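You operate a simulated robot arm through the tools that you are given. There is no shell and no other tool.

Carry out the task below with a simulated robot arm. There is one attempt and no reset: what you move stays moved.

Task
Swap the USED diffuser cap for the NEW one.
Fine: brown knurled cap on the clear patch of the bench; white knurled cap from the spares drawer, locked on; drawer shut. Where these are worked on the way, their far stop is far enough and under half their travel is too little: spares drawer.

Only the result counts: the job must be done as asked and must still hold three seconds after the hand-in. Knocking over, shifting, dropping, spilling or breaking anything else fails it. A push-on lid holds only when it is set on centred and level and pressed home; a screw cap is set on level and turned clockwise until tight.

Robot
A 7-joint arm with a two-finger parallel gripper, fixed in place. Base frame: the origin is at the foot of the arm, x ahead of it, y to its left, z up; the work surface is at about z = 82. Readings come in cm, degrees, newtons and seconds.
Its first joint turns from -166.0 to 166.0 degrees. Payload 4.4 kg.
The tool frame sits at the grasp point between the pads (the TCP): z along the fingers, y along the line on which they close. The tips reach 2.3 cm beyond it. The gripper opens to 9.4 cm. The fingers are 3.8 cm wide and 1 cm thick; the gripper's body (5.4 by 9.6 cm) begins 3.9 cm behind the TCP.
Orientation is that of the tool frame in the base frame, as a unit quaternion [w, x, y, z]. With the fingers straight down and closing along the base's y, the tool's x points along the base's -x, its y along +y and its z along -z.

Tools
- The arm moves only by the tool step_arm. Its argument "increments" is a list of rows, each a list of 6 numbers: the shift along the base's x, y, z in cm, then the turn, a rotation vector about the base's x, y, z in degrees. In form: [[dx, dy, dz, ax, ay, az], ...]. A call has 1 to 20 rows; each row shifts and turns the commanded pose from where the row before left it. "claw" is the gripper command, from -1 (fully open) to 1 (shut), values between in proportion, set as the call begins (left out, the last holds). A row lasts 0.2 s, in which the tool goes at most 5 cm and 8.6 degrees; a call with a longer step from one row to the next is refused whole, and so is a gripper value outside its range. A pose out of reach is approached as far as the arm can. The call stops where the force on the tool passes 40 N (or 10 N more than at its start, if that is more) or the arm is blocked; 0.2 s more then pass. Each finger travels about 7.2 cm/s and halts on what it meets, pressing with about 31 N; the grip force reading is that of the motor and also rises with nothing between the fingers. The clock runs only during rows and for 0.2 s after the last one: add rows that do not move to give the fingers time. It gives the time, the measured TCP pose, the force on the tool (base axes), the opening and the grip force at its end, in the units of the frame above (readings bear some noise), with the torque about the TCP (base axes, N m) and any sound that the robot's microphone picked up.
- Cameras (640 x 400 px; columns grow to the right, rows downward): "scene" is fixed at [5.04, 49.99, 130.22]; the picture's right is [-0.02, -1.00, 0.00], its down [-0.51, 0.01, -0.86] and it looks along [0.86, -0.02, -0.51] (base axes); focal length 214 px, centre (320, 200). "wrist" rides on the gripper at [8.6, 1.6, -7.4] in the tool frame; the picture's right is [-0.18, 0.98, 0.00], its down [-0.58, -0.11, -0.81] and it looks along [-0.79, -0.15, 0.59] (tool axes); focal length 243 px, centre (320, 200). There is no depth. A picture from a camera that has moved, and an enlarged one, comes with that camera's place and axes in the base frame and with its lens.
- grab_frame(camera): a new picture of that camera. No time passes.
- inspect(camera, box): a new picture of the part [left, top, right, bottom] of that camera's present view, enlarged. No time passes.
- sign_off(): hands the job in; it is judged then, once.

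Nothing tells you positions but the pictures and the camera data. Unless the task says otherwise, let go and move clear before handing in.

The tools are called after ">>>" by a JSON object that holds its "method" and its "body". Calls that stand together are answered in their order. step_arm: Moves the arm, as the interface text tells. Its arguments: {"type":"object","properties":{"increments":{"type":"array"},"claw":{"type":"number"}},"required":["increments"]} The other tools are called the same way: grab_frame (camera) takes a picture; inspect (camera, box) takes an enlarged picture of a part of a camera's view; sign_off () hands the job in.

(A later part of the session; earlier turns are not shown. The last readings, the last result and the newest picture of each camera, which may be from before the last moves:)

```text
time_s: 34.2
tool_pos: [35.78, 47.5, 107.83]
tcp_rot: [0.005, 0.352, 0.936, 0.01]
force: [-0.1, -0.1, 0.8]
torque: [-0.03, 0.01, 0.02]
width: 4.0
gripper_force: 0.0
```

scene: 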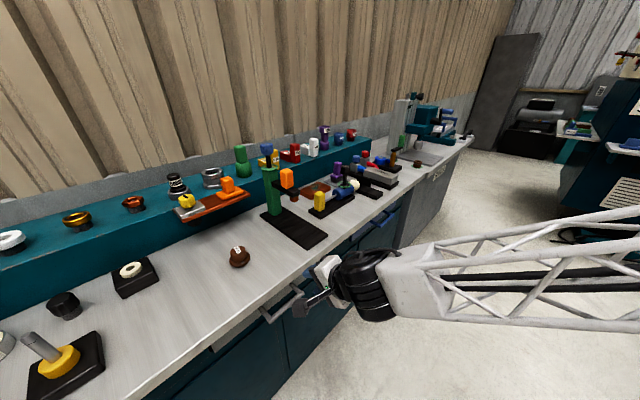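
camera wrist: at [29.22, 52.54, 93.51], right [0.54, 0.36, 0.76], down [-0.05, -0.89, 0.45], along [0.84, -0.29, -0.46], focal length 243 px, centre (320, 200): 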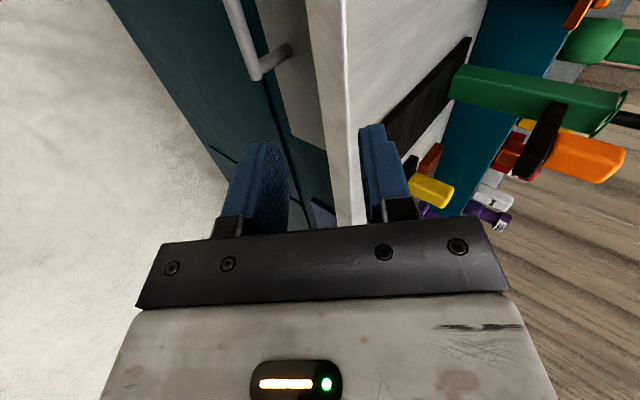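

>>> {"method": "step_arm", "body": {"increments": [[0, 0, 0, 0, 0, 8.4], [0, 0, 0, 0, 0, 8.4], [0, 0, 0, 0, 0, 8.4], [0, 0, 0, 0, 0, 8.4], [0, 0, 0, 0, 0, 8.4], [0, 0, 0, 0, 0, 8.4], [0, 0, 0, 0, 0, 8.4], [0, 0, 0, 0, 0, 8.4], [0, 0, 0, 0, 0, 8.4], [0, 0, 0, 0, 0, 8.4], [0, 0, 0, 0, 0, 8.4], [0, 0, 0, 0, 0, 8.4], [0, 0, 0, 0, 0, 8.4], [0, 0, 0, 0, 0, 8.4], [0, 0, 0, 0, 0, 8.4], [0, 0, 0, 0, 0, 8.4], [0, 0, 0, 0, 0, 8.4], [0, 0, 0, 0, 0, 8.4], [0, 0, 0, 0, 0, 8.4], [0, 0, 0, 0, 0, 8.4]]}}

>>> {"method": "grab_frame", "body": {"camera": "scene"}}

>>> {"method": "grab_frame", "body": {"camera": "wrist"}}

```text
time_s: 38.4
tool_pos: [35.75, 47.34, 107.94]
tcp_rot: [0.01, 0.894, -0.447, -0.007]
force: [0.1, 0.1, -0.2]
torque: [0.03, 0.04, 0.01]
width: 4.0
gripper_force: 0.1
```

```text
taken
```

scene: 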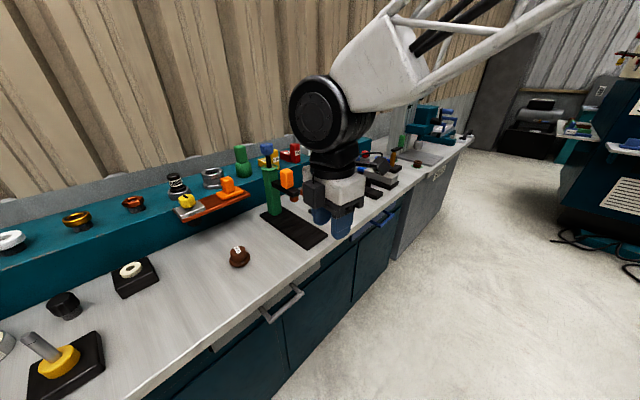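

```text
taken
camera wrist: at [39.87, 39.43, 115.33], right [-0.9, -0.44, 0.02], down [-0.25, 0.54, 0.81], along [-0.37, 0.72, -0.59], focal length 243 px, centre (320, 200)
```

wrist: 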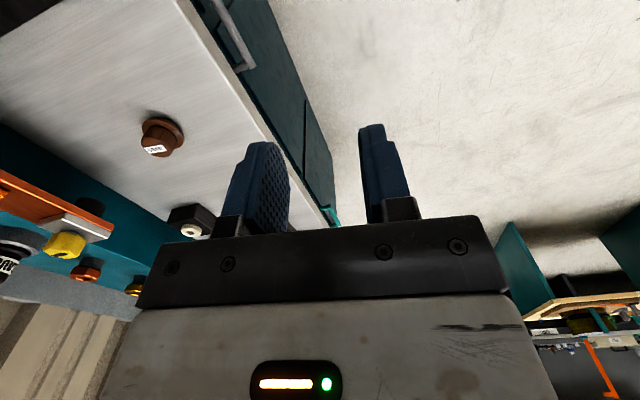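

The yaw flip went fine. Now I'll finish aligning and tilt forward at this height first, then see if descent is possible.

>>> {"method": "step_arm", "body": {"increments": [[0, 0, 0, 0, 0, 4.6], [0, 0, 0, 0, 0, 4.6], [0, 0, -1, 5.9, -5.7, 0], [0, 0, -1, 5.9, -5.7, 0], [0, 0, -1, 5.9, -5.7, 0], [0, 0, -1, 5.9, -5.7, 0], [0, 0, -1, 5.9, -5.7, 0], [0, 0, -1, 5.9, -5.7, 0], [0, 0, 0, 0, 0, 0]]}}

>>> {"method": "grab_frame", "body": {"camera": "scene"}}

>>> {"method": "grab_frame", "body": {"camera": "wrist"}}

```text
time_s: 40.4
tool_pos: [35.86, 47.33, 101.71]
tcp_rot: [-0.378, 0.847, -0.342, 0.15]
force: [0.2, 0.1, -0.4]
torque: [0.01, -0.02, -0.03]
width: 4.0
gripper_force: 0.0
```

```text
taken
```

scene: 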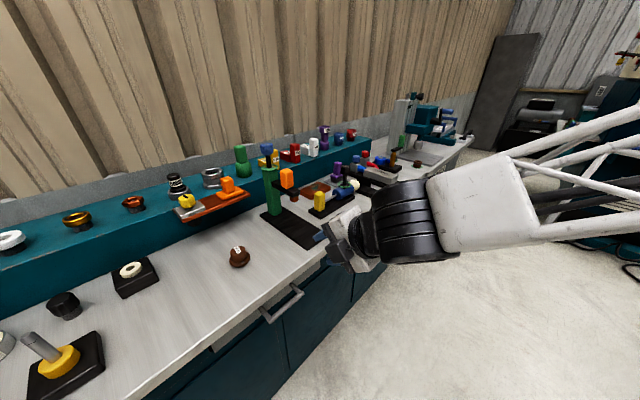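

```text
taken
camera wrist: at [37.48, 36.47, 105.49], right [-0.59, -0.35, -0.73], down [-0.78, 0.02, 0.62], along [-0.2, 0.94, -0.28], focal length 243 px, centre (320, 200)
```

wrist: 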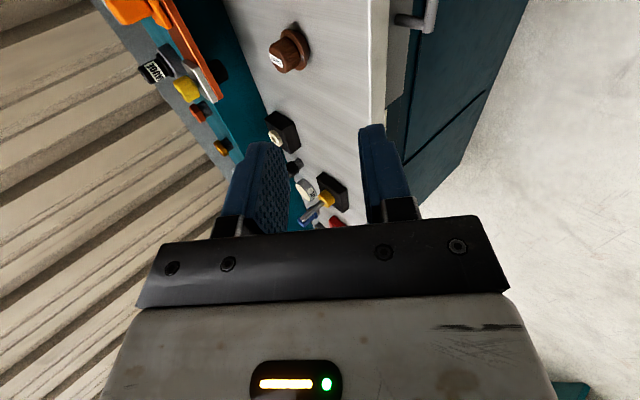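

The opposite roll works without hitting limits. I'll descend in front of the bench to the pre-grasp height while tilting to about 55°.

>>> {"method": "step_arm", "body": {"increments": [[0, 0, -3.6, 0.7, -0.7, 0], [0, 0, -3.6, 0.7, -0.7, 0], [0, 0, -3.6, 0.7, -0.7, 0], [0, 0, -3.6, 0.7, -0.7, 0], [0, 0, -3.6, 0.7, -0.7, 0], [0, 0, -3.6, 0.7, -0.7, 0], [0, 0, -3.6, 0.7, -0.7, 0], [0, 0, 0, 0, 0, 0]]}}

>>> {"method": "grab_frame", "body": {"camera": "scene"}}

>>> {"method": "grab_frame", "body": {"camera": "wrist"}}

```text
time_s: 42.2
tool_pos: [35.82, 47.35, 76.45]
tcp_rot: [-0.426, 0.824, -0.332, 0.173]
force: [0.0, 0.2, 0.2]
torque: [-0.01, 0.02, -0.01]
width: 3.98
gripper_force: 0.1
```

```text
taken
```

scene: 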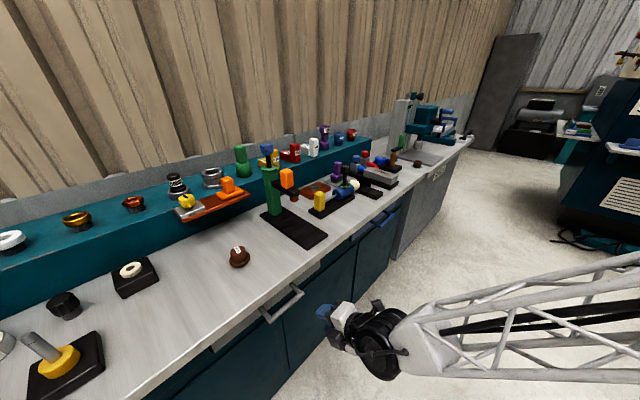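

```text
taken
camera wrist: at [37.25, 35.96, 79.47], right [-0.53, -0.28, -0.8], down [-0.83, -0.03, 0.55], along [-0.18, 0.96, -0.22], focal length 243 px, centre (320, 200)
```

wrist: 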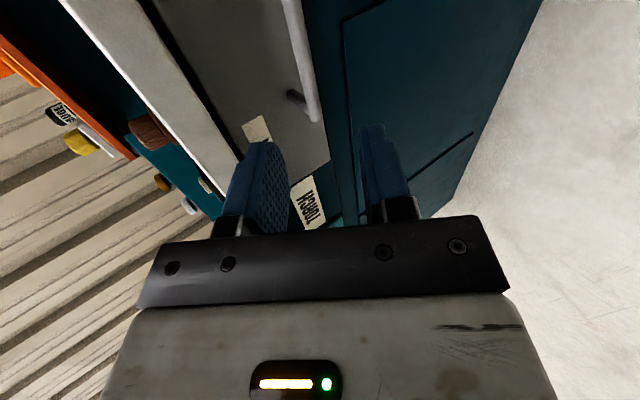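

This roll works well. There's a label on the drawer front and a "TORCH" label below; I'll zoom in to read them.

>>> {"method": "inspect", "body": {"camera": "wrist", "box": [220, 90, 340, 240]}}

>>> {"method": "inspect", "body": {"camera": "wrist", "box": [200, 0, 400, 140]}}

```text
2.67 times, centred on (280, 165) of wrist
camera zoom: at [37.25, 35.96, 79.47], right [-0.53, -0.28, -0.8], down [-0.83, -0.03, 0.55], along [-0.18, 0.96, -0.22], focal length 647 px, centre (427, 293)
```

zoom: 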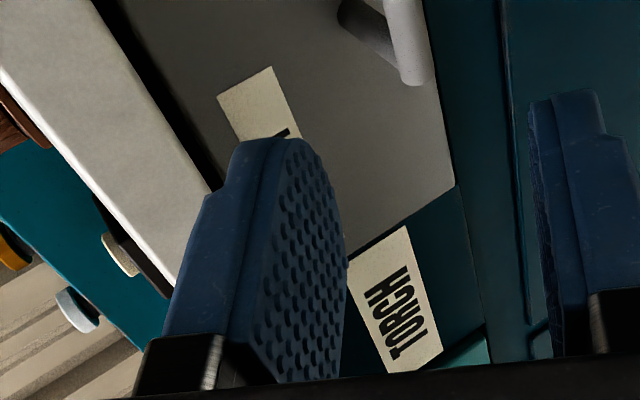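

```text
2.86 times, centred on (300, 70) of wrist
camera zoom: at [37.25, 35.96, 79.47], right [-0.53, -0.28, -0.8], down [-0.83, -0.03, 0.55], along [-0.18, 0.96, -0.22], focal length 693 px, centre (377, 571)
```

zoom: 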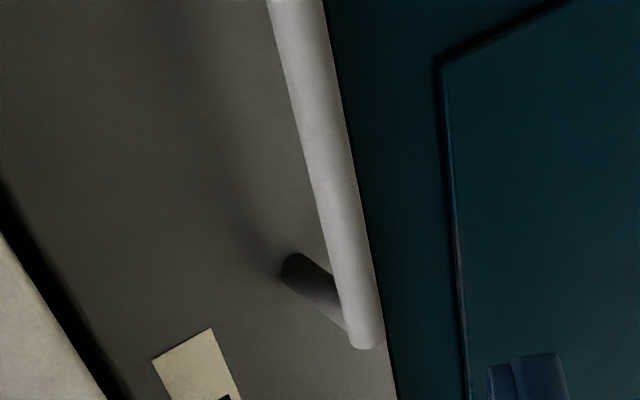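

>>> {"method": "step_arm", "body": {"increments": [[0, 0, 2.5, 0, 0, 0], [0, 0, 2.5, 0, 0, 0], [0, 0, 0, 0, 0, 0]]}}

>>> {"method": "inspect", "body": {"camera": "wrist", "box": [220, 40, 380, 180]}}

>>> {"method": "grab_frame", "body": {"camera": "wrist"}}

```text
time_s: 43.0
tool_pos: [35.99, 47.1, 81.75]
tcp_rot: [-0.426, 0.824, -0.332, 0.172]
force: [-0.3, -0.2, 0.1]
torque: [-0.01, 0.02, 0.0]
width: 3.99
gripper_force: 0.2
```

```text
2.86 times, centred on (300, 110) of wrist
camera zoom: at [37.28, 36.02, 84.69], right [-0.53, -0.28, -0.8], down [-0.83, -0.03, 0.55], along [-0.18, 0.96, -0.22], focal length 693 px, centre (377, 457)
```

zoom: 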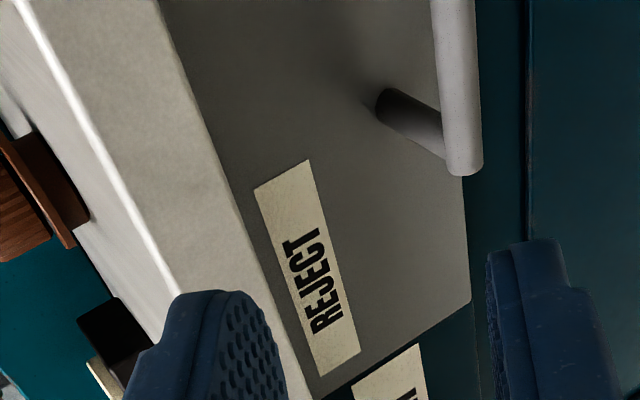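

```text
taken
camera wrist: at [37.28, 36.02, 84.69], right [-0.53, -0.28, -0.8], down [-0.83, -0.03, 0.55], along [-0.18, 0.96, -0.22], focal length 243 px, centre (320, 200)
```

wrist: 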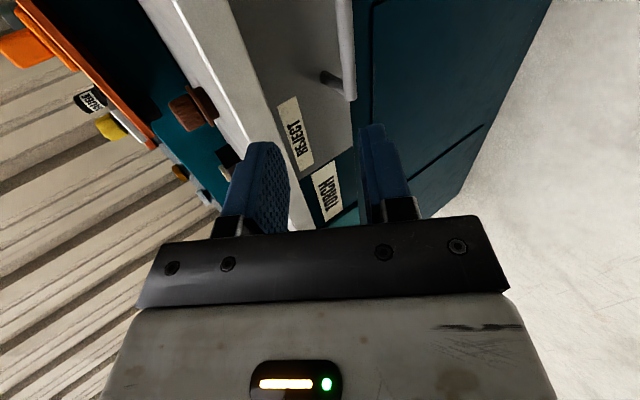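

The grey drawer is labelled REJECT, so it is not the one. The blue-handled drawer to the right (bar near (88, 16, 69)) must be checked; I'll slide along the front of the bench toward it.

>>> {"method": "step_arm", "body": {"increments": [[2.0, -3.3, 1, 0, 0, 0], [2.6, -3.1, 1, 0, 0, 0], [2.8, -2.9, 1, 0, 0, 0], [2.9, -2.8, 1, 0, 0, 0], [2.92, -2.81, 1, 0, 0, 0], [2.92, -2.81, 1, 0, 0, 0], [2.92, -2.81, 0, 0, 0, 0], [2.92, -2.81, 0, 0, 0, 0], [2.92, -2.81, 0, 0, 0, 0], [0, 0, 0, 0, 0, 0]]}}

>>> {"method": "grab_frame", "body": {"camera": "wrist"}}

>>> {"method": "grab_frame", "body": {"camera": "scene"}}

```text
time_s: 45.2
tool_pos: [58.54, 23.22, 88.58]
tcp_rot: [-0.426, 0.824, -0.332, 0.172]
force: [-0.8, -0.7, -0.4]
torque: [0.0, 0.01, 0.02]
width: 3.99
gripper_force: 0.0
out of reach, approached as far as the arm can: row 2, 3, 4
```

```text
taken
camera wrist: at [59.87, 12.08, 91.56], right [-0.53, -0.28, -0.8], down [-0.83, -0.03, 0.55], along [-0.18, 0.96, -0.22], focal length 243 px, centre (320, 200)
```

wrist: 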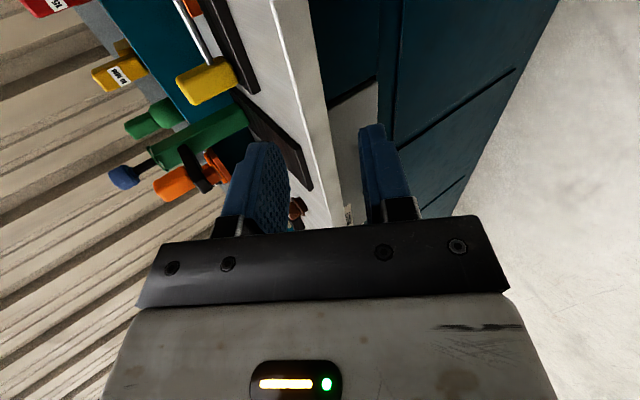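

```text
taken
```

scene: 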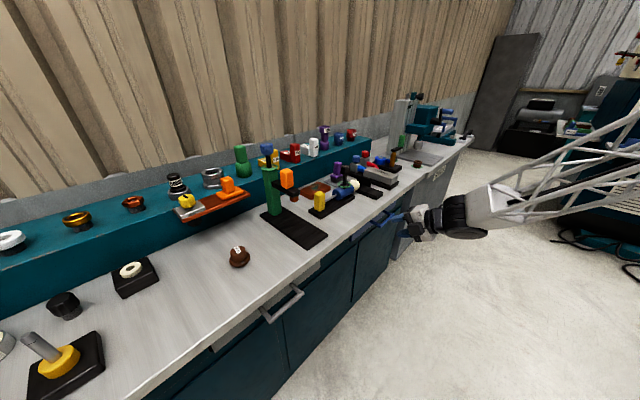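

>>> {"method": "step_arm", "body": {"increments": [[2.7, -2.6, 0, 0, 0, 0], [2.7, -2.6, 0, 0, 0, 0], [2.7, -2.6, 0, 0, 0, 0], [2.7, -2.6, 0, 0, 0, 0], [2.7, -2.6, 0, 0, 0, 0], [2.7, -2.6, 0, 0, 0, 0], [2.7, -2.6, 0, 0, 0, 0], [0, 0, 0, 0, 0, 0]]}}

>>> {"method": "grab_frame", "body": {"camera": "wrist"}}

>>> {"method": "grab_frame", "body": {"camera": "scene"}}

```text
time_s: 47.0
tool_pos: [77.5, 4.8, 88.53]
tcp_rot: [-0.427, 0.823, -0.332, 0.172]
force: [0.5, -0.9, -0.4]
torque: [0.02, -0.02, -0.03]
width: 4.02
gripper_force: 0.1
```

```text
taken
camera wrist: at [78.7, -6.42, 91.52], right [-0.53, -0.28, -0.8], down [-0.83, -0.03, 0.55], along [-0.18, 0.96, -0.22], focal length 243 px, centre (320, 200)
```

wrist: 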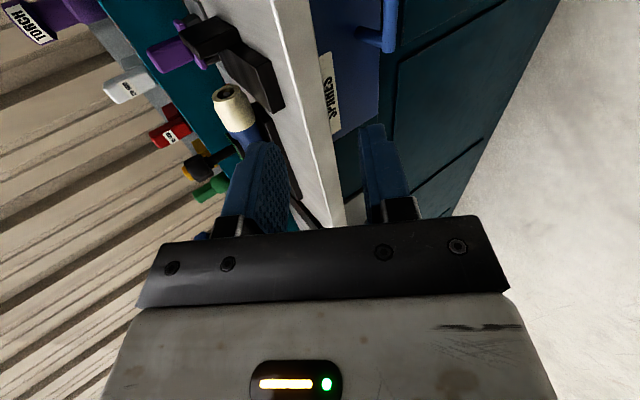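

```text
taken
```

scene: 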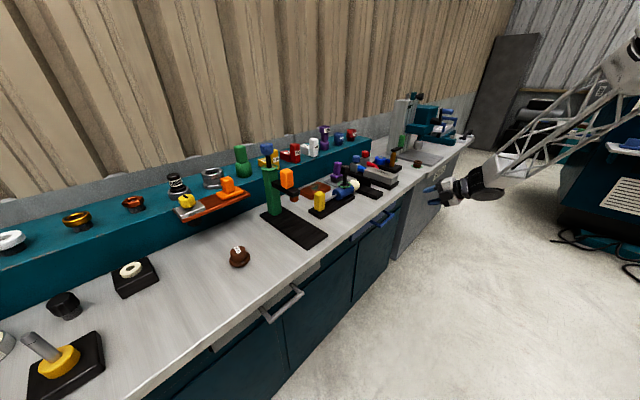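

The blue drawer is labelled SPARES. I'll zoom in to locate its handle bar precisely.

>>> {"method": "inspect", "body": {"camera": "wrist", "box": [270, 0, 430, 140]}}

>>> {"method": "inspect", "body": {"camera": "scene", "box": [330, 190, 430, 260]}}

```text
2.86 times, centred on (350, 70) of wrist
camera zoom: at [78.7, -6.42, 91.52], right [-0.53, -0.28, -0.8], down [-0.83, -0.03, 0.55], along [-0.18, 0.96, -0.22], focal length 693 px, centre (234, 571)
```

zoom: 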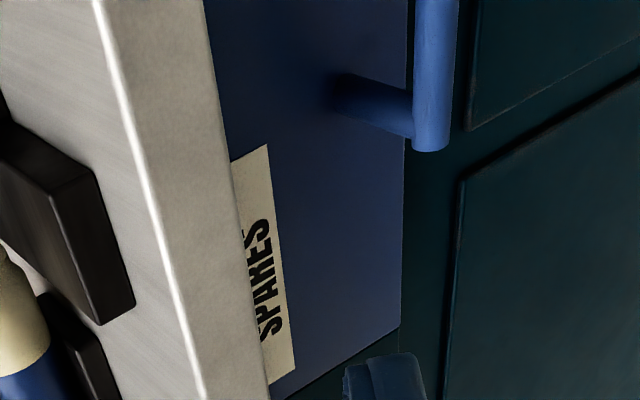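

```text
5.71 times, centred on (380, 225) of scene
camera zoom: at [5.04, 49.99, 130.22], right [-0.02, -1.0, 0.0], down [-0.51, 0.01, -0.86], along [0.86, -0.02, -0.51], focal length 1226 px, centre (-23, 57)
```

zoom: 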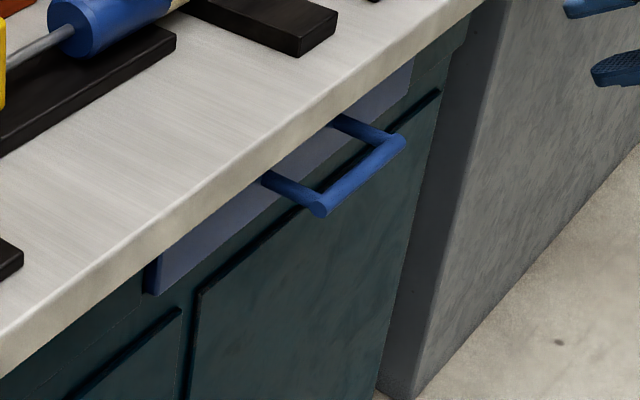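

SPARES it is; the bar ends triangulate to (84.3, 20.2) and (94.0, 10.4) at z≈68.5, so its centre is about (89.1, 15.3, 68.5) with the bench at 45°. I'll move to a pre-grasp 13 cm out along the tool axis.

>>> {"method": "step_arm", "body": {"increments": [[1.0, 0.75, -3.1, 0, 0, -0.3], [1.0, 0.75, -3.1, 0, 0, -0.3], [1.0, 0.75, -3.1, 0, 0, -0.3], [1.0, 0.75, -3.1, 0, 0, -0.3], [0, 0, 0, 0, 0, 0]], "claw": -0.06}}

>>> {"method": "grab_frame", "body": {"camera": "wrist"}}

>>> {"method": "inspect", "body": {"camera": "scene", "box": [350, 180, 510, 280]}}

```text
time_s: 48.2
tool_pos: [81.53, 8.11, 76.19]
tcp_rot: [-0.425, 0.82, -0.34, 0.177]
force: [-0.4, 0.0, -0.4]
torque: [0.0, 0.02, 0.01]
width: 4.98
gripper_force: 0.1
```

```text
taken
camera wrist: at [82.58, -3.14, 79.23], right [-0.53, -0.27, -0.8], down [-0.83, -0.01, 0.55], along [-0.16, 0.96, -0.22], focal length 243 px, centre (320, 200)
```

wrist: 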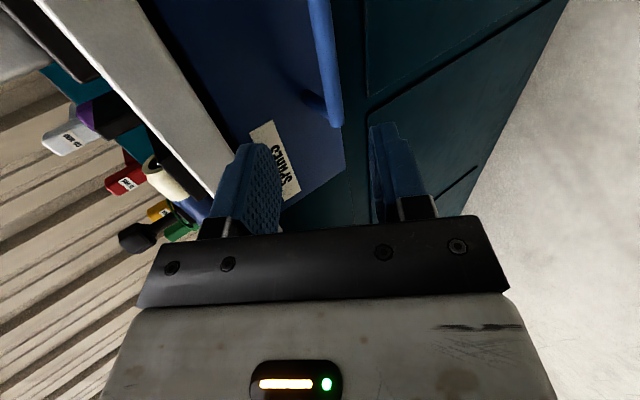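

```text
4.00 times, centred on (430, 230) of scene
camera zoom: at [5.04, 49.99, 130.22], right [-0.02, -1.0, 0.0], down [-0.51, 0.01, -0.86], along [0.86, -0.02, -0.51], focal length 858 px, centre (-120, 80)
```

zoom: 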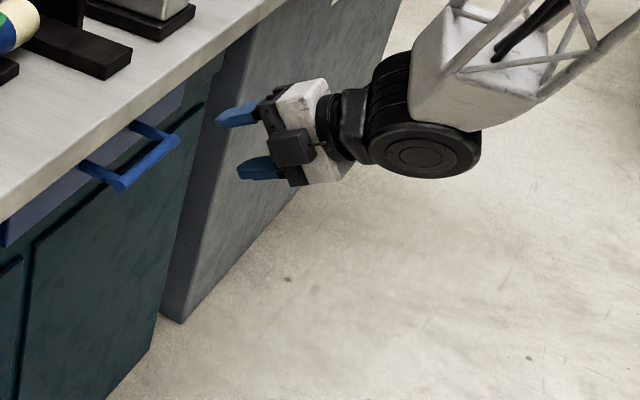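

The bar lies almost on the tool axis (about 0.4 cm low). I'll advance 8 cm along the tool axis, correcting that offset, and check.

>>> {"method": "step_arm", "body": {"increments": [[1.1, 1.1, -1.25, 0, 0, 0], [1.1, 1.1, -1.25, 0, 0, 0], [1.1, 1.1, -1.25, 0, 0, 0], [1.15, 1.15, -1.2, 0, 0, 0], [0, 0, 0, 0, 0, 0]]}}

>>> {"method": "grab_frame", "body": {"camera": "wrist"}}

>>> {"method": "inspect", "body": {"camera": "scene", "box": [350, 180, 510, 280]}}

```text
time_s: 49.4
tool_pos: [85.71, 12.44, 71.58]
tcp_rot: [-0.425, 0.82, -0.341, 0.176]
force: [1.2, -0.3, 0.4]
torque: [-0.02, -0.02, 0.03]
width: 4.98
gripper_force: 0.0
```

```text
taken
camera wrist: at [86.82, 1.26, 74.54], right [-0.53, -0.27, -0.8], down [-0.83, -0.01, 0.55], along [-0.16, 0.96, -0.22], focal length 243 px, centre (320, 200)
```

wrist: 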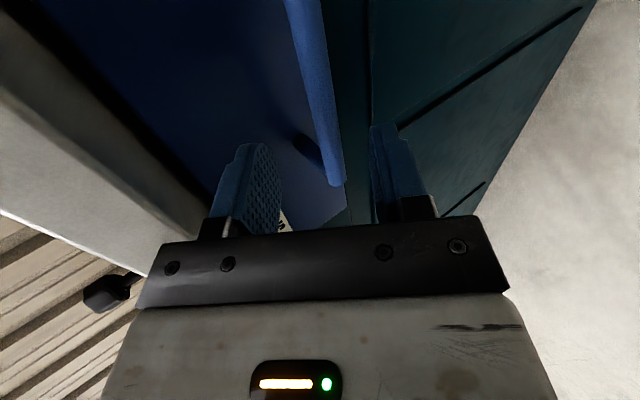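

```text
4.00 times, centred on (430, 230) of scene
camera zoom: at [5.04, 49.99, 130.22], right [-0.02, -1.0, 0.0], down [-0.51, 0.01, -0.86], along [0.86, -0.02, -0.51], focal length 858 px, centre (-120, 80)
```

zoom: 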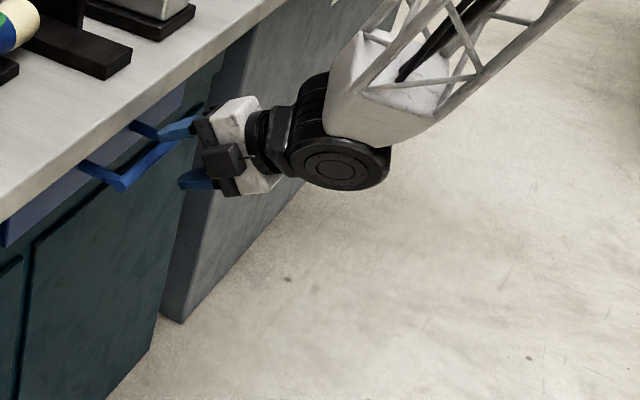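

The bar is centred between the fingers. I'll advance the last 4.3 cm slowly.

>>> {"method": "step_arm", "body": {"increments": [[0.6, 0.6, -0.6, 0, 0, 0], [0.6, 0.6, -0.6, 0, 0, 0], [0.5, 0.5, -0.5, 0, 0, 0], [0.4, 0.4, -0.4, 0, 0, 0], [0.35, 0.35, -0.35, 0, 0, 0], [0, 0, 0, 0, 0, 0]]}}

>>> {"method": "grab_frame", "body": {"camera": "wrist"}}

>>> {"method": "inspect", "body": {"camera": "scene", "box": [350, 180, 450, 250]}}

```text
time_s: 50.8
tool_pos: [88.23, 14.73, 68.96]
tcp_rot: [-0.425, 0.82, -0.341, 0.177]
force: [-0.6, 0.3, 0.4]
torque: [0.01, -0.03, -0.01]
width: 4.99
gripper_force: 0.1
```

```text
taken
camera wrist: at [89.3, 3.62, 71.89], right [-0.53, -0.27, -0.8], down [-0.83, -0.01, 0.55], along [-0.16, 0.96, -0.22], focal length 243 px, centre (320, 200)
```

wrist: 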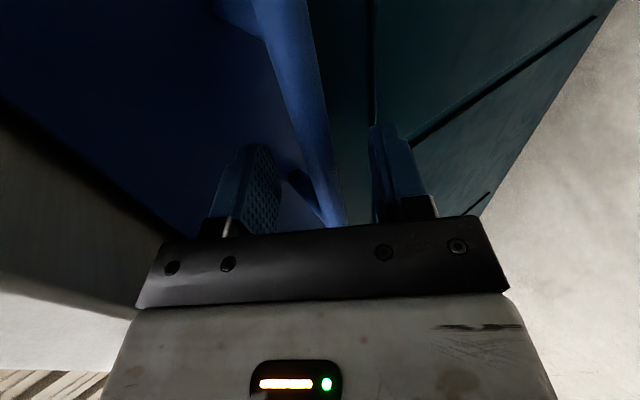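

```text
5.71 times, centred on (400, 215) of scene
camera zoom: at [5.04, 49.99, 130.22], right [-0.02, -1.0, 0.0], down [-0.51, 0.01, -0.86], along [0.86, -0.02, -0.51], focal length 1226 px, centre (-137, 114)
```

zoom: 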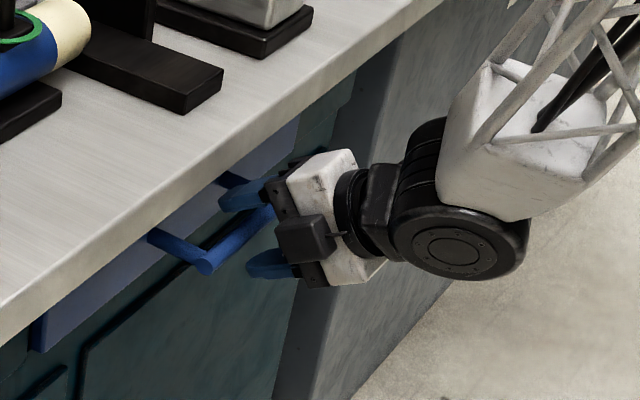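

The bar is now between the fingers. Closing on it.

>>> {"method": "step_arm", "body": {"increments": [[0, 0, 0, 0, 0, 0], [0, 0, 0, 0, 0, 0], [0, 0, 0, 0, 0, 0], [0, 0, 0, 0, 0, 0]], "claw": 1}}

>>> {"method": "grab_frame", "body": {"camera": "wrist"}}

```text
time_s: 51.8
tool_pos: [88.21, 14.87, 69.09]
tcp_rot: [-0.426, 0.82, -0.34, 0.177]
force: [0.5, 0.4, -2.0]
torque: [-0.19, -0.18, 0.17]
width: 1.54
gripper_force: 44.7
```

```text
taken
camera wrist: at [89.29, 3.61, 71.88], right [-0.53, -0.27, -0.8], down [-0.83, -0.01, 0.55], along [-0.16, 0.96, -0.22], focal length 243 px, centre (320, 200)
```

wrist: 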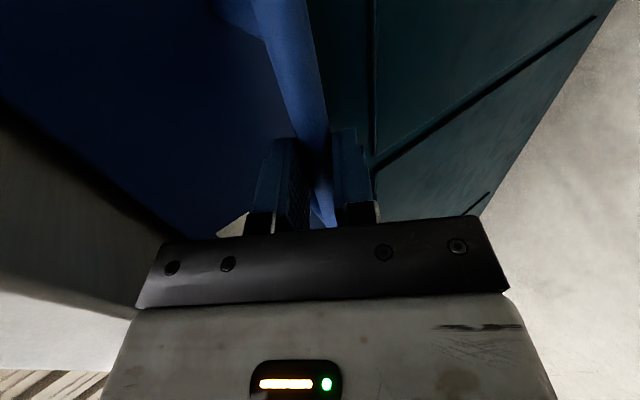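

Gripped at 1.5 cm. I'll pull straight out along the drawer's slide direction.

>>> {"method": "step_arm", "body": {"increments": [[-0.3, -0.3, 0, 0, 0, 0], [-0.5, -0.5, 0, 0, 0, 0], [-0.7, -0.7, 0, 0, 0, 0], [-0.7, -0.7, 0, 0, 0, 0], [-0.7, -0.7, 0, 0, 0, 0], [-0.7, -0.7, 0, 0, 0, 0], [-0.7, -0.7, 0, 0, 0, 0], [-0.7, -0.7, 0, 0, 0, 0], [0, 0, 0, 0, 0, 0]]}}

>>> {"method": "grab_frame", "body": {"camera": "scene"}}

```text
time_s: 53.8
tool_pos: [82.97, 9.92, 68.96]
tcp_rot: [-0.424, 0.821, -0.34, 0.176]
force: [6.7, -7.3, -13.3]
torque: [-0.7, -0.42, -0.55]
width: 1.58
gripper_force: 45.5
```

```text
taken
```

scene: 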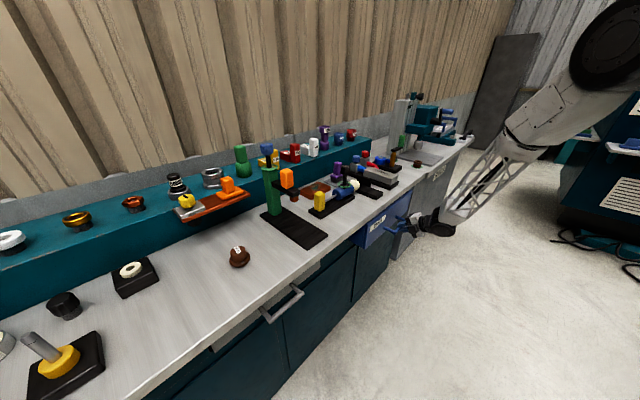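

The drawer slides out smoothly (about 7 cm so far). Continuing the pull.

>>> {"method": "step_arm", "body": {"increments": [[-0.7, -0.7, 0, 0, 0, 0], [-0.7, -0.7, 0, 0, 0, 0], [-0.7, -0.7, 0, 0, 0, 0], [-0.7, -0.7, 0, 0, 0, 0], [-0.7, -0.7, 0, 0, 0, 0], [-0.7, -0.7, 0, 0, 0, 0], [-0.7, -0.7, 0, 0, 0, 0], [-0.7, -0.7, 0, 0, 0, 0], [-0.7, -0.7, 0, 0, 0, 0], [0, 0, 0, 0, 0, 0]]}}

>>> {"method": "grab_frame", "body": {"camera": "scene"}}

```text
time_s: 56.0
tool_pos: [76.84, 3.57, 68.95]
tcp_rot: [-0.425, 0.819, -0.341, 0.177]
force: [8.0, -8.6, -5.5]
torque: [-0.61, -0.47, -0.48]
width: 1.58
gripper_force: 45.4
```

```text
taken
```

scene: 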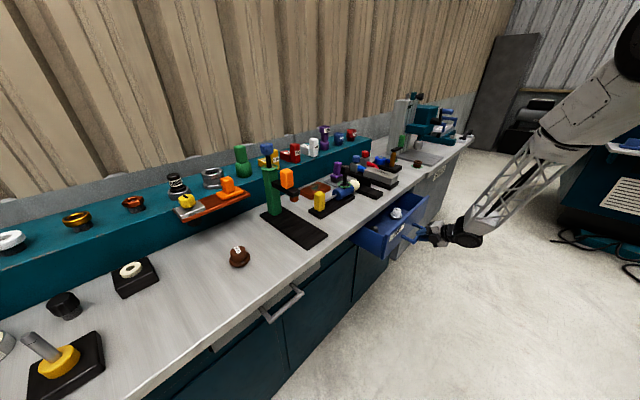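

The white cap is visible in the drawer. I'll keep pulling toward the far stop in smaller steps.

>>> {"method": "step_arm", "body": {"increments": [[-0.6, -0.6, 0, 0, 0, 0], [-0.6, -0.6, 0, 0, 0, 0], [-0.6, -0.6, 0, 0, 0, 0], [-0.6, -0.6, 0, 0, 0, 0], [-0.6, -0.6, 0, 0, 0, 0], [-0.6, -0.6, 0, 0, 0, 0], [0, 0, 0, 0, 0, 0]]}}

>>> {"method": "inspect", "body": {"camera": "scene", "box": [340, 170, 500, 270]}}

```text
time_s: 57.6
tool_pos: [73.22, -0.07, 68.94]
tcp_rot: [-0.425, 0.82, -0.34, 0.178]
force: [13.7, -13.8, 27.9]
torque: [0.22, -0.32, -0.04]
width: 1.59
gripper_force: 45.4
```

```text
4.00 times, centred on (420, 220) of scene
camera zoom: at [5.04, 49.99, 130.22], right [-0.02, -1.0, 0.0], down [-0.51, 0.01, -0.86], along [0.86, -0.02, -0.51], focal length 858 px, centre (-80, 120)
```

zoom: 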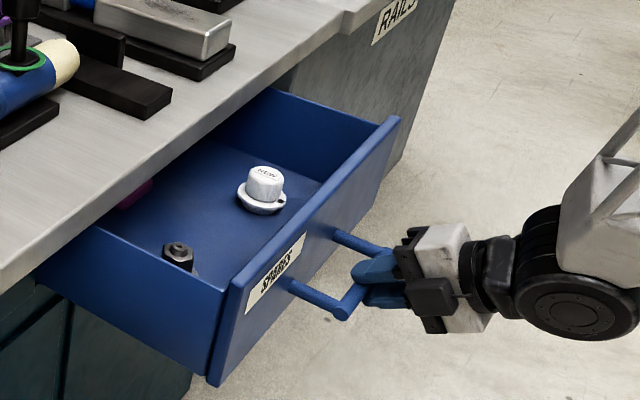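

The drawer is open about 21 cm with the white NEW cap standing inside, plus a black nut and a purple item further left. I'll pull a bit more to find the end stop.

>>> {"method": "step_arm", "body": {"increments": [[-0.37, -0.43, 0.04, 0, 0, 0], [-0.4, -0.4, 0, 0, 0, 0], [-0.4, -0.4, 0, 0, 0, 0], [-0.4, -0.4, 0, 0, 0, 0], [-0.4, -0.4, 0, 0, 0, 0], [-0.4, -0.4, 0, 0, 0, 0], [0, 0, 0, 0, 0, 0]]}}

>>> {"method": "inspect", "body": {"camera": "scene", "box": [340, 170, 500, 270]}}

```text
time_s: 58.5
tool_pos: [72.04, -1.14, 68.93]
tcp_rot: [-0.426, 0.82, -0.34, 0.177]
force: [-7.9, 6.4, 7.6]
torque: [-0.15, -0.32, -0.33]
width: 1.58
gripper_force: 44.9
stopped in row 4: the force on the tool passed its limit at 46 N (the readings are from after the stop); the commanded pose is now the measured one
```

```text
4.00 times, centred on (420, 220) of scene
camera zoom: at [5.04, 49.99, 130.22], right [-0.02, -1.0, 0.0], down [-0.51, 0.01, -0.86], along [0.86, -0.02, -0.51], focal length 858 px, centre (-80, 120)
```

zoom: 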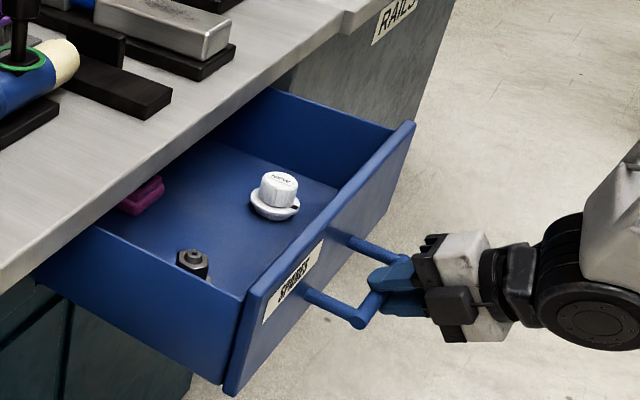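

The drawer is at its far stop (about 23 cm of travel). I'll open the fingers and back off along the tool axis.

>>> {"method": "step_arm", "body": {"increments": [[0, 0, 0, 0, 0, 0], [0, 0, 0, 0, 0, 0], [0, 0, 0, 0, 0, 0], [-0.5, -0.5, 0.5, 0, 0, 0], [-1, -1, 1, 0, 0, 0], [-1.5, -1.5, 1.5, 0, 0, 0], [-1.5, -1.5, 1.5, 0, 0, 0], [-1.5, -1.5, 1.5, 0, 0, 0], [-1, -1, 3, 0, 0, 0], [0, 0, 0, 0, 0, 0]], "claw": 0.0}}

>>> {"method": "grab_frame", "body": {"camera": "scene"}}

>>> {"method": "grab_frame", "body": {"camera": "wrist"}}

```text
time_s: 60.7
tool_pos: [65.06, -8.06, 77.96]
tcp_rot: [-0.426, 0.82, -0.34, 0.177]
force: [0.2, 0.0, -0.9]
torque: [0.02, 0.0, -0.02]
width: 4.7
gripper_force: 0.1
```

```text
taken
```

scene: 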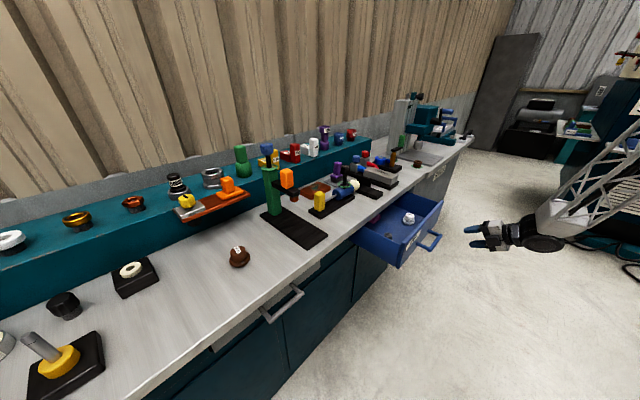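

```text
taken
camera wrist: at [66.16, -19.36, 80.91], right [-0.53, -0.27, -0.8], down [-0.83, -0.01, 0.55], along [-0.16, 0.96, -0.22], focal length 243 px, centre (320, 200)
```

wrist: 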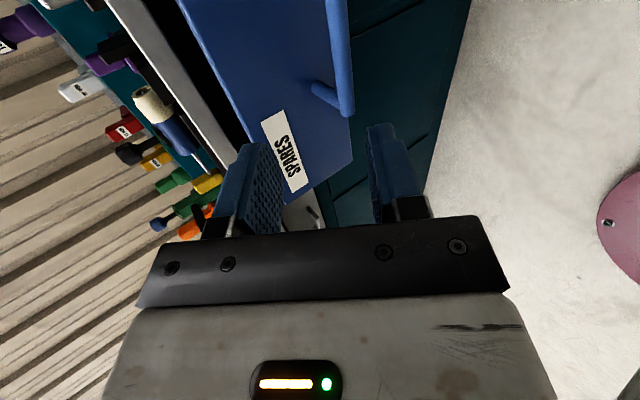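

Released cleanly and the drawer stays open. I'll raise, bring the tool back to vertical and yaw to 45° for a look down into the drawer.

>>> {"method": "step_arm", "body": {"increments": [[0, 0, 4, -5.6, 5.6, 0], [0, 0, 4, -5.6, 5.6, 0], [0, 0, 4, -5.6, 5.6, 0], [0, 0, 4, -5.6, 5.6, 0], [0, 0, 4, -5.6, 5.6, 0], [0, 0, 4, -5.6, 5.6, 0], [0, 0, 4, -5.3, 5.3, 0], [0, 0, 0, 0, 0, -8.2], [0, 0, 0, 0, 0, -8.2], [0, 0, 0, 0, 0, -8.2], [0, 0, 0, 0, 0, -8.2], [0, 0, 0, 0, 0, -8.2], [0, 0, 0, 0, 0, -8.2], [0, 0, 0, 0, 0, -8.2], [0, 0, 0, 0, 0, -8.2], [0, 0, 0, 0, 0, -8.2], [0, 0, 0, 0, 0, -8.2], [0, 0, 0, 0, 0, -8.2], [0, 0, 0, 0, 0, 0]], "claw": -1}}

>>> {"method": "grab_frame", "body": {"camera": "wrist"}}

>>> {"method": "grab_frame", "body": {"camera": "scene"}}

```text
time_s: 64.7
tool_pos: [59.61, -7.12, 76.21]
tcp_rot: [0.08, -0.464, 0.872, -0.136]
force: [0.9, 0.2, 0.2]
torque: [0.02, -0.01, 0.03]
width: 9.4
gripper_force: 0.1
out of reach, approached as far as the arm can: row 6, 7, 8, 9, 10, 11, 12, 14, 15, 16
```

```text
taken
camera wrist: at [51.42, -12.33, 82.61], right [-0.67, 0.68, -0.3], down [0.19, 0.56, 0.81], along [0.72, 0.48, -0.51], focal length 243 px, centre (320, 200)
```

wrist: 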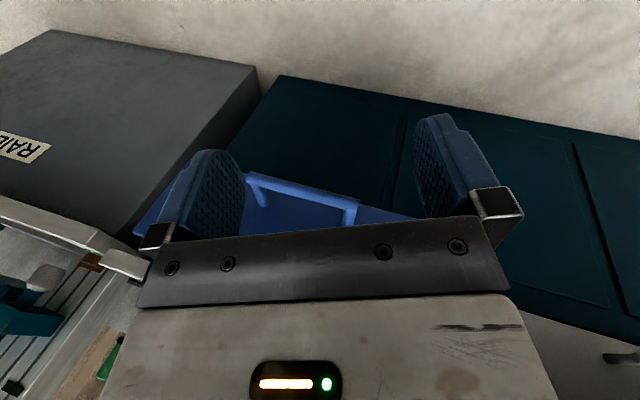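

```text
taken
```

scene: 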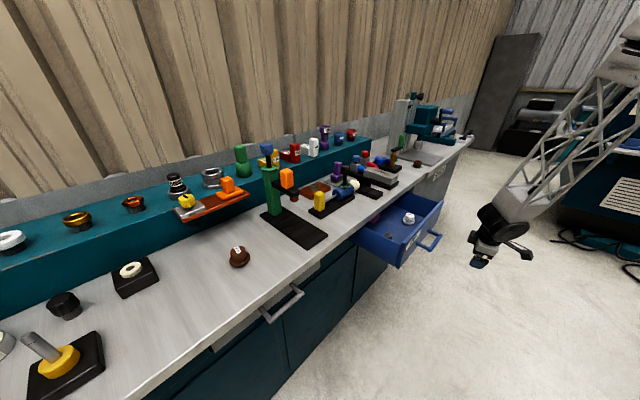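

The combined tilt and yaw ran into a wrist limit there, leaving the tool tilted 18° at (59.6, -7.1, 76.2), clear of the drawer bar. I'll level the tool and rise from here.

>>> {"method": "step_arm", "body": {"increments": [[-0.5, -0.5, 3, 3.2, 5.2, 0], [-0.5, -0.5, 3, 3.2, 5.2, 0], [0, 0, 3, 3.1, 5.1, 0], [0, 0, 3, 0, 0, 0], [0, 0, 0, 0, 0, 0]]}}

>>> {"method": "grab_frame", "body": {"camera": "scene"}}

```text
time_s: 65.9
tool_pos: [58.68, -7.88, 87.5]
tcp_rot: [0.002, -0.469, 0.883, 0.0]
force: [0.5, -0.3, -0.8]
torque: [0.04, 0.02, -0.02]
width: 9.38
gripper_force: 0.0
out of reach, approached as far as the arm can: row 1
```

```text
taken
```

scene: 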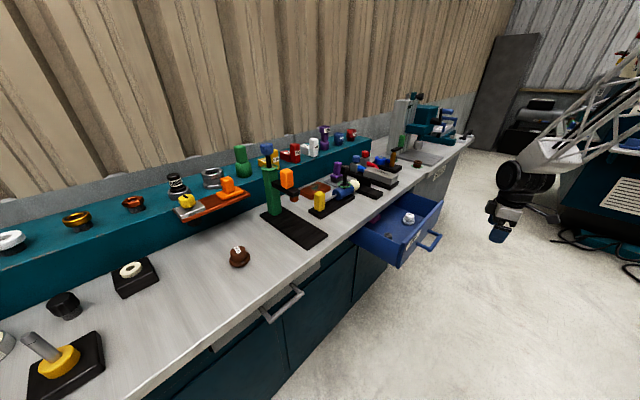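

The tool is level again. I'll rise and move forward for a look down into the drawer with the wrist camera.

>>> {"method": "step_arm", "body": {"increments": [[2, 0, 3.5, 0, 0, -2.8], [3, 0.5, 3.5, 0, 0, -2.8], [3, 0.5, 3, 0, 0, -2.8], [3, 0.5, 2, 0, 0, -2.8], [3, 0.5, 1, 0, 0, 0], [0, 0, 0, 0, 0, 0]]}}

>>> {"method": "grab_frame", "body": {"camera": "wrist"}}

>>> {"method": "inspect", "body": {"camera": "scene", "box": [340, 170, 500, 270]}}

```text
time_s: 67.3
tool_pos: [72.58, -6.02, 100.58]
tcp_rot: [0.0, -0.381, 0.925, 0.0]
force: [1.0, 0.3, 0.6]
torque: [0.02, -0.01, 0.0]
width: 9.39
gripper_force: 0.0
```

```text
taken
camera wrist: at [65.29, -11.11, 107.97], right [-0.56, 0.83, 0.0], down [0.49, 0.33, 0.81], along [0.67, 0.45, -0.59], focal length 243 px, centre (320, 200)
```

wrist: 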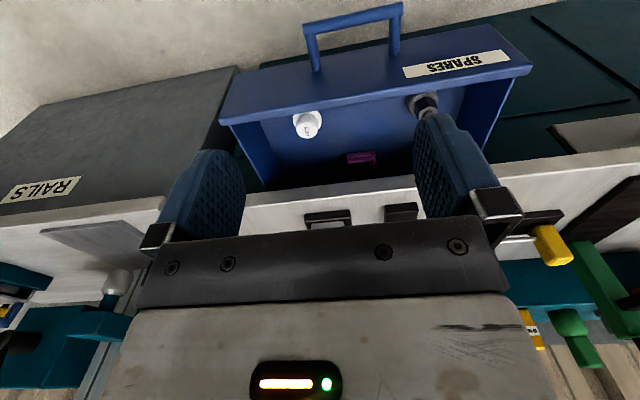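

```text
4.00 times, centred on (420, 220) of scene
camera zoom: at [5.04, 49.99, 130.22], right [-0.02, -1.0, 0.0], down [-0.51, 0.01, -0.86], along [0.86, -0.02, -0.51], focal length 858 px, centre (-80, 120)
```

zoom: 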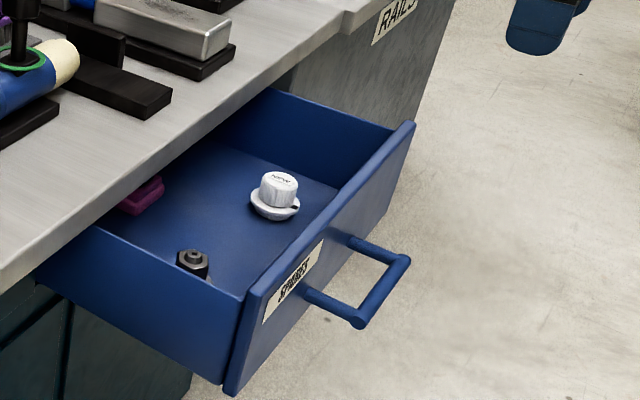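

Good view: the white cap stands in the drawer. I'll zoom in to locate it and read its pointer direction.

>>> {"method": "inspect", "body": {"camera": "wrist", "box": [270, 90, 350, 150]}}

>>> {"method": "inspect", "body": {"camera": "scene", "box": [390, 200, 430, 230]}}

>>> {"method": "inspect", "body": {"camera": "wrist", "box": [220, 0, 540, 200]}}

```text
6.67 times, centred on (310, 120) of wrist
camera zoom: at [65.29, -11.11, 107.97], right [-0.56, 0.83, 0.0], down [0.49, 0.33, 0.81], along [0.67, 0.45, -0.59], focal length 1618 px, centre (387, 733)
```

zoom: 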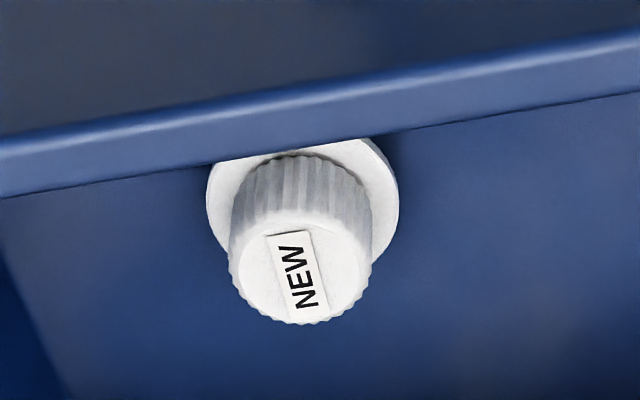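

```text
13.33 times, centred on (410, 215) of scene
camera zoom: at [5.04, 49.99, 130.22], right [-0.02, -1.0, 0.0], down [-0.51, 0.01, -0.86], along [0.86, -0.02, -0.51], focal length 2860 px, centre (-880, 0)
```

zoom: 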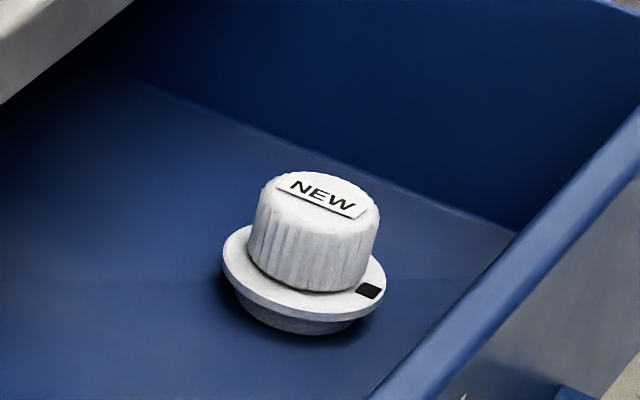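

```text
2.00 times, centred on (380, 100) of wrist
camera zoom: at [65.29, -11.11, 107.97], right [-0.56, 0.83, 0.0], down [0.49, 0.33, 0.81], along [0.67, 0.45, -0.59], focal length 485 px, centre (200, 400)
```

zoom: 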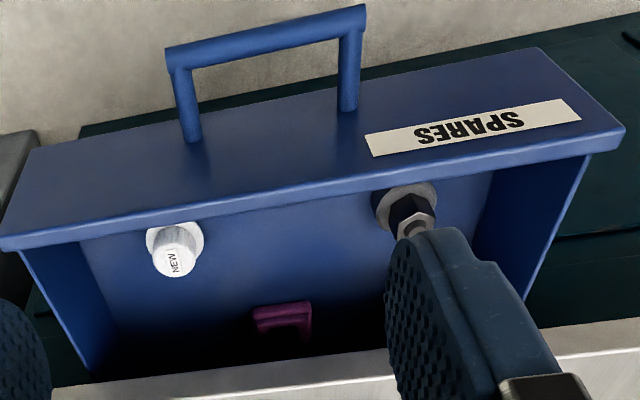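

The white cap's top centre triangulates to about (91.5, 3.45, 69.5). The camera pod on the gripper may come close to the drawer front's top edge when I reach in, so I'll measure that edge more precisely.

>>> {"method": "inspect", "body": {"camera": "wrist", "box": [190, 80, 270, 140]}}

>>> {"method": "inspect", "body": {"camera": "wrist", "box": [480, 40, 560, 100]}}

>>> {"method": "inspect", "body": {"camera": "scene", "box": [380, 185, 450, 270]}}

```text
6.67 times, centred on (230, 110) of wrist
camera zoom: at [65.29, -11.11, 107.97], right [-0.56, 0.83, 0.0], down [0.49, 0.33, 0.81], along [0.67, 0.45, -0.59], focal length 1618 px, centre (920, 800)
```

zoom: 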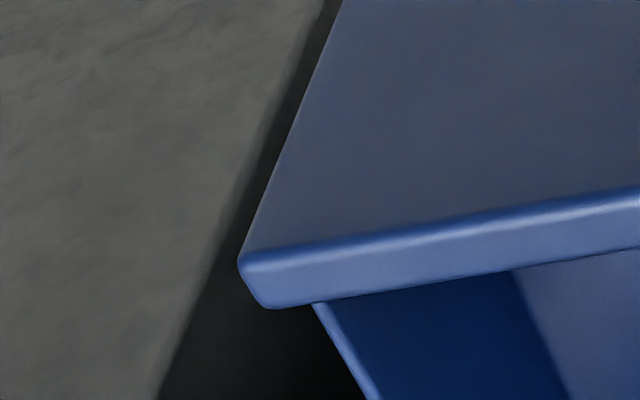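

```text
6.67 times, centred on (520, 70) of wrist
camera zoom: at [65.29, -11.11, 107.97], right [-0.56, 0.83, 0.0], down [0.49, 0.33, 0.81], along [0.67, 0.45, -0.59], focal length 1618 px, centre (-1013, 1067)
```

zoom: 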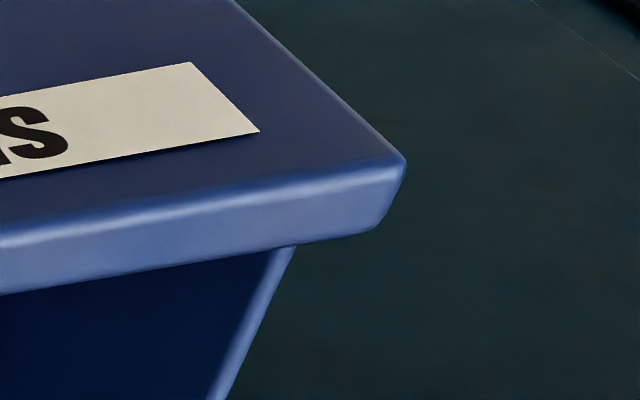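

```text
4.71 times, centred on (415, 228) of scene
camera zoom: at [5.04, 49.99, 130.22], right [-0.02, -1.0, 0.0], down [-0.51, 0.01, -0.86], along [0.86, -0.02, -0.51], focal length 1009 px, centre (-127, 71)
```

zoom: 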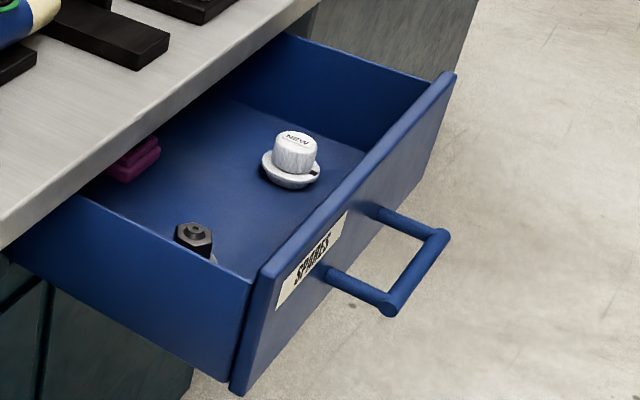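

The drawer front's top edge is at n≈57–58, z≈77, so with yaw 45° the camera pod would hit it. I'll use yaw about -5° with a 16° lean of the wrist toward the robot (about the closing axis), which clears both the drawer front and the bench edge; first I'll go above the cap with that attitude.

>>> {"method": "step_arm", "body": {"increments": [[3.1, 1.6, 0, 0, 0, -8.3], [3.1, 1.6, 0, 0, 0, -8.3], [3.1, 1.6, 0, 0, 0, -8.3], [3.1, 1.6, 0, 0, 0, -8.3], [3.1, 1.6, 0, 0, 0, -8.3], [2.4, 1.0, 0, 0, 0, -8.3], [0, 0, -2, -0.7, -7.97, 0], [0, 0, -2, -0.7, -7.97, 0], [0, 0, -2, 0, 0, 0], [0, 0, 0, 0, 0, 0]], "claw": -0.4}}

>>> {"method": "grab_frame", "body": {"camera": "wrist"}}

>>> {"method": "grab_frame", "body": {"camera": "scene"}}

```text
time_s: 69.5
tool_pos: [90.39, 2.9, 94.37]
tcp_rot: [0.14, 0.042, 0.989, -0.006]
force: [0.3, 0.1, 0.1]
torque: [0.02, 0.06, -0.01]
width: 6.55
gripper_force: 0.1
```

```text
taken
camera wrist: at [80.19, 5.31, 99.04], right [0.26, 0.96, 0.05], down [0.33, -0.14, 0.94], along [0.91, -0.23, -0.35], focal length 243 px, centre (320, 200)
```

wrist: 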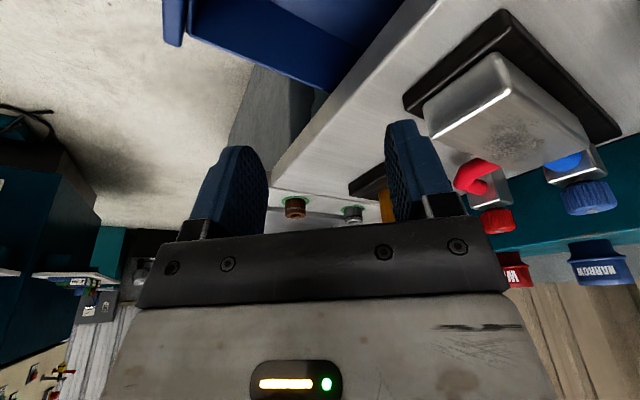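

```text
taken
```

scene: 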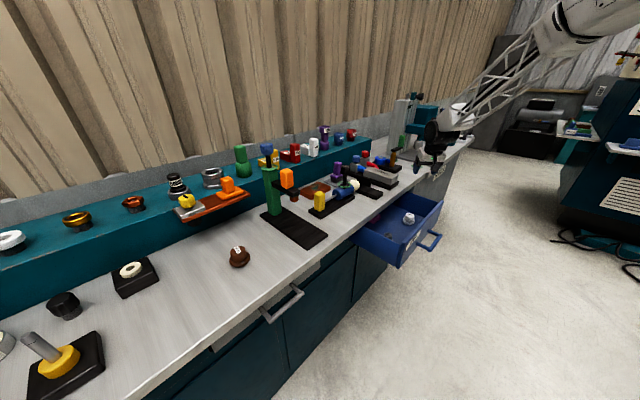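

Fingers must not brush the bench edge, so I'll descend about 1.3 cm short of the cap (towards the robot) until the fingers are below the bench underside, and then shift in.

>>> {"method": "step_arm", "body": {"increments": [[0.15, -0.35, -3.0, 0, 0, 0], [0, 0, -3.2, 0, 0, 0], [0, 0, -3.0, 0, 0, 0], [0, 0, -3.0, 0, 0, 0], [0, 0, 0, 0, 0, 0]], "claw": -0.234}}

>>> {"method": "grab_frame", "body": {"camera": "wrist"}}

>>> {"method": "inspect", "body": {"camera": "scene", "box": [370, 140, 480, 260]}}

```text
time_s: 70.7
tool_pos: [90.68, 2.52, 82.41]
tcp_rot: [0.138, 0.043, 0.989, -0.006]
force: [0.3, 0.5, 0.5]
torque: [-0.01, 0.0, 0.02]
width: 5.79
gripper_force: 0.0
```

```text
taken
camera wrist: at [80.56, 4.94, 87.05], right [0.26, 0.96, 0.05], down [0.33, -0.14, 0.94], along [0.91, -0.23, -0.35], focal length 243 px, centre (320, 200)
```

wrist: 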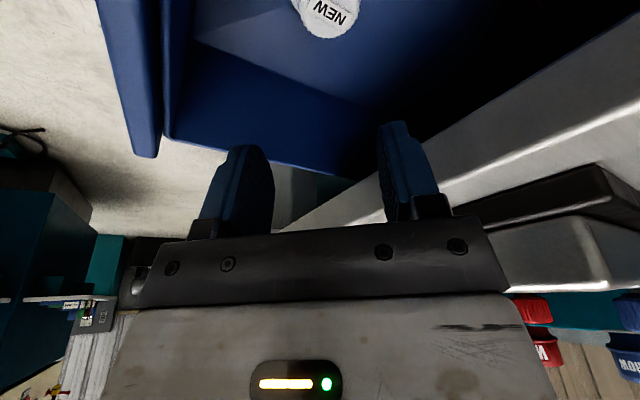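

```text
3.33 times, centred on (425, 200) of scene
camera zoom: at [5.04, 49.99, 130.22], right [-0.02, -1.0, 0.0], down [-0.51, 0.01, -0.86], along [0.86, -0.02, -0.51], focal length 715 px, centre (-30, 200)
```

zoom: 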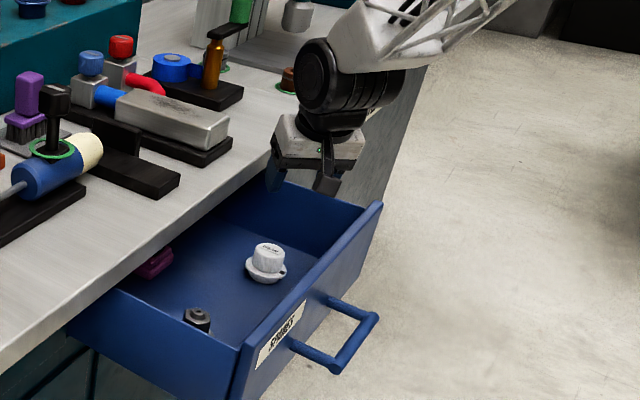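

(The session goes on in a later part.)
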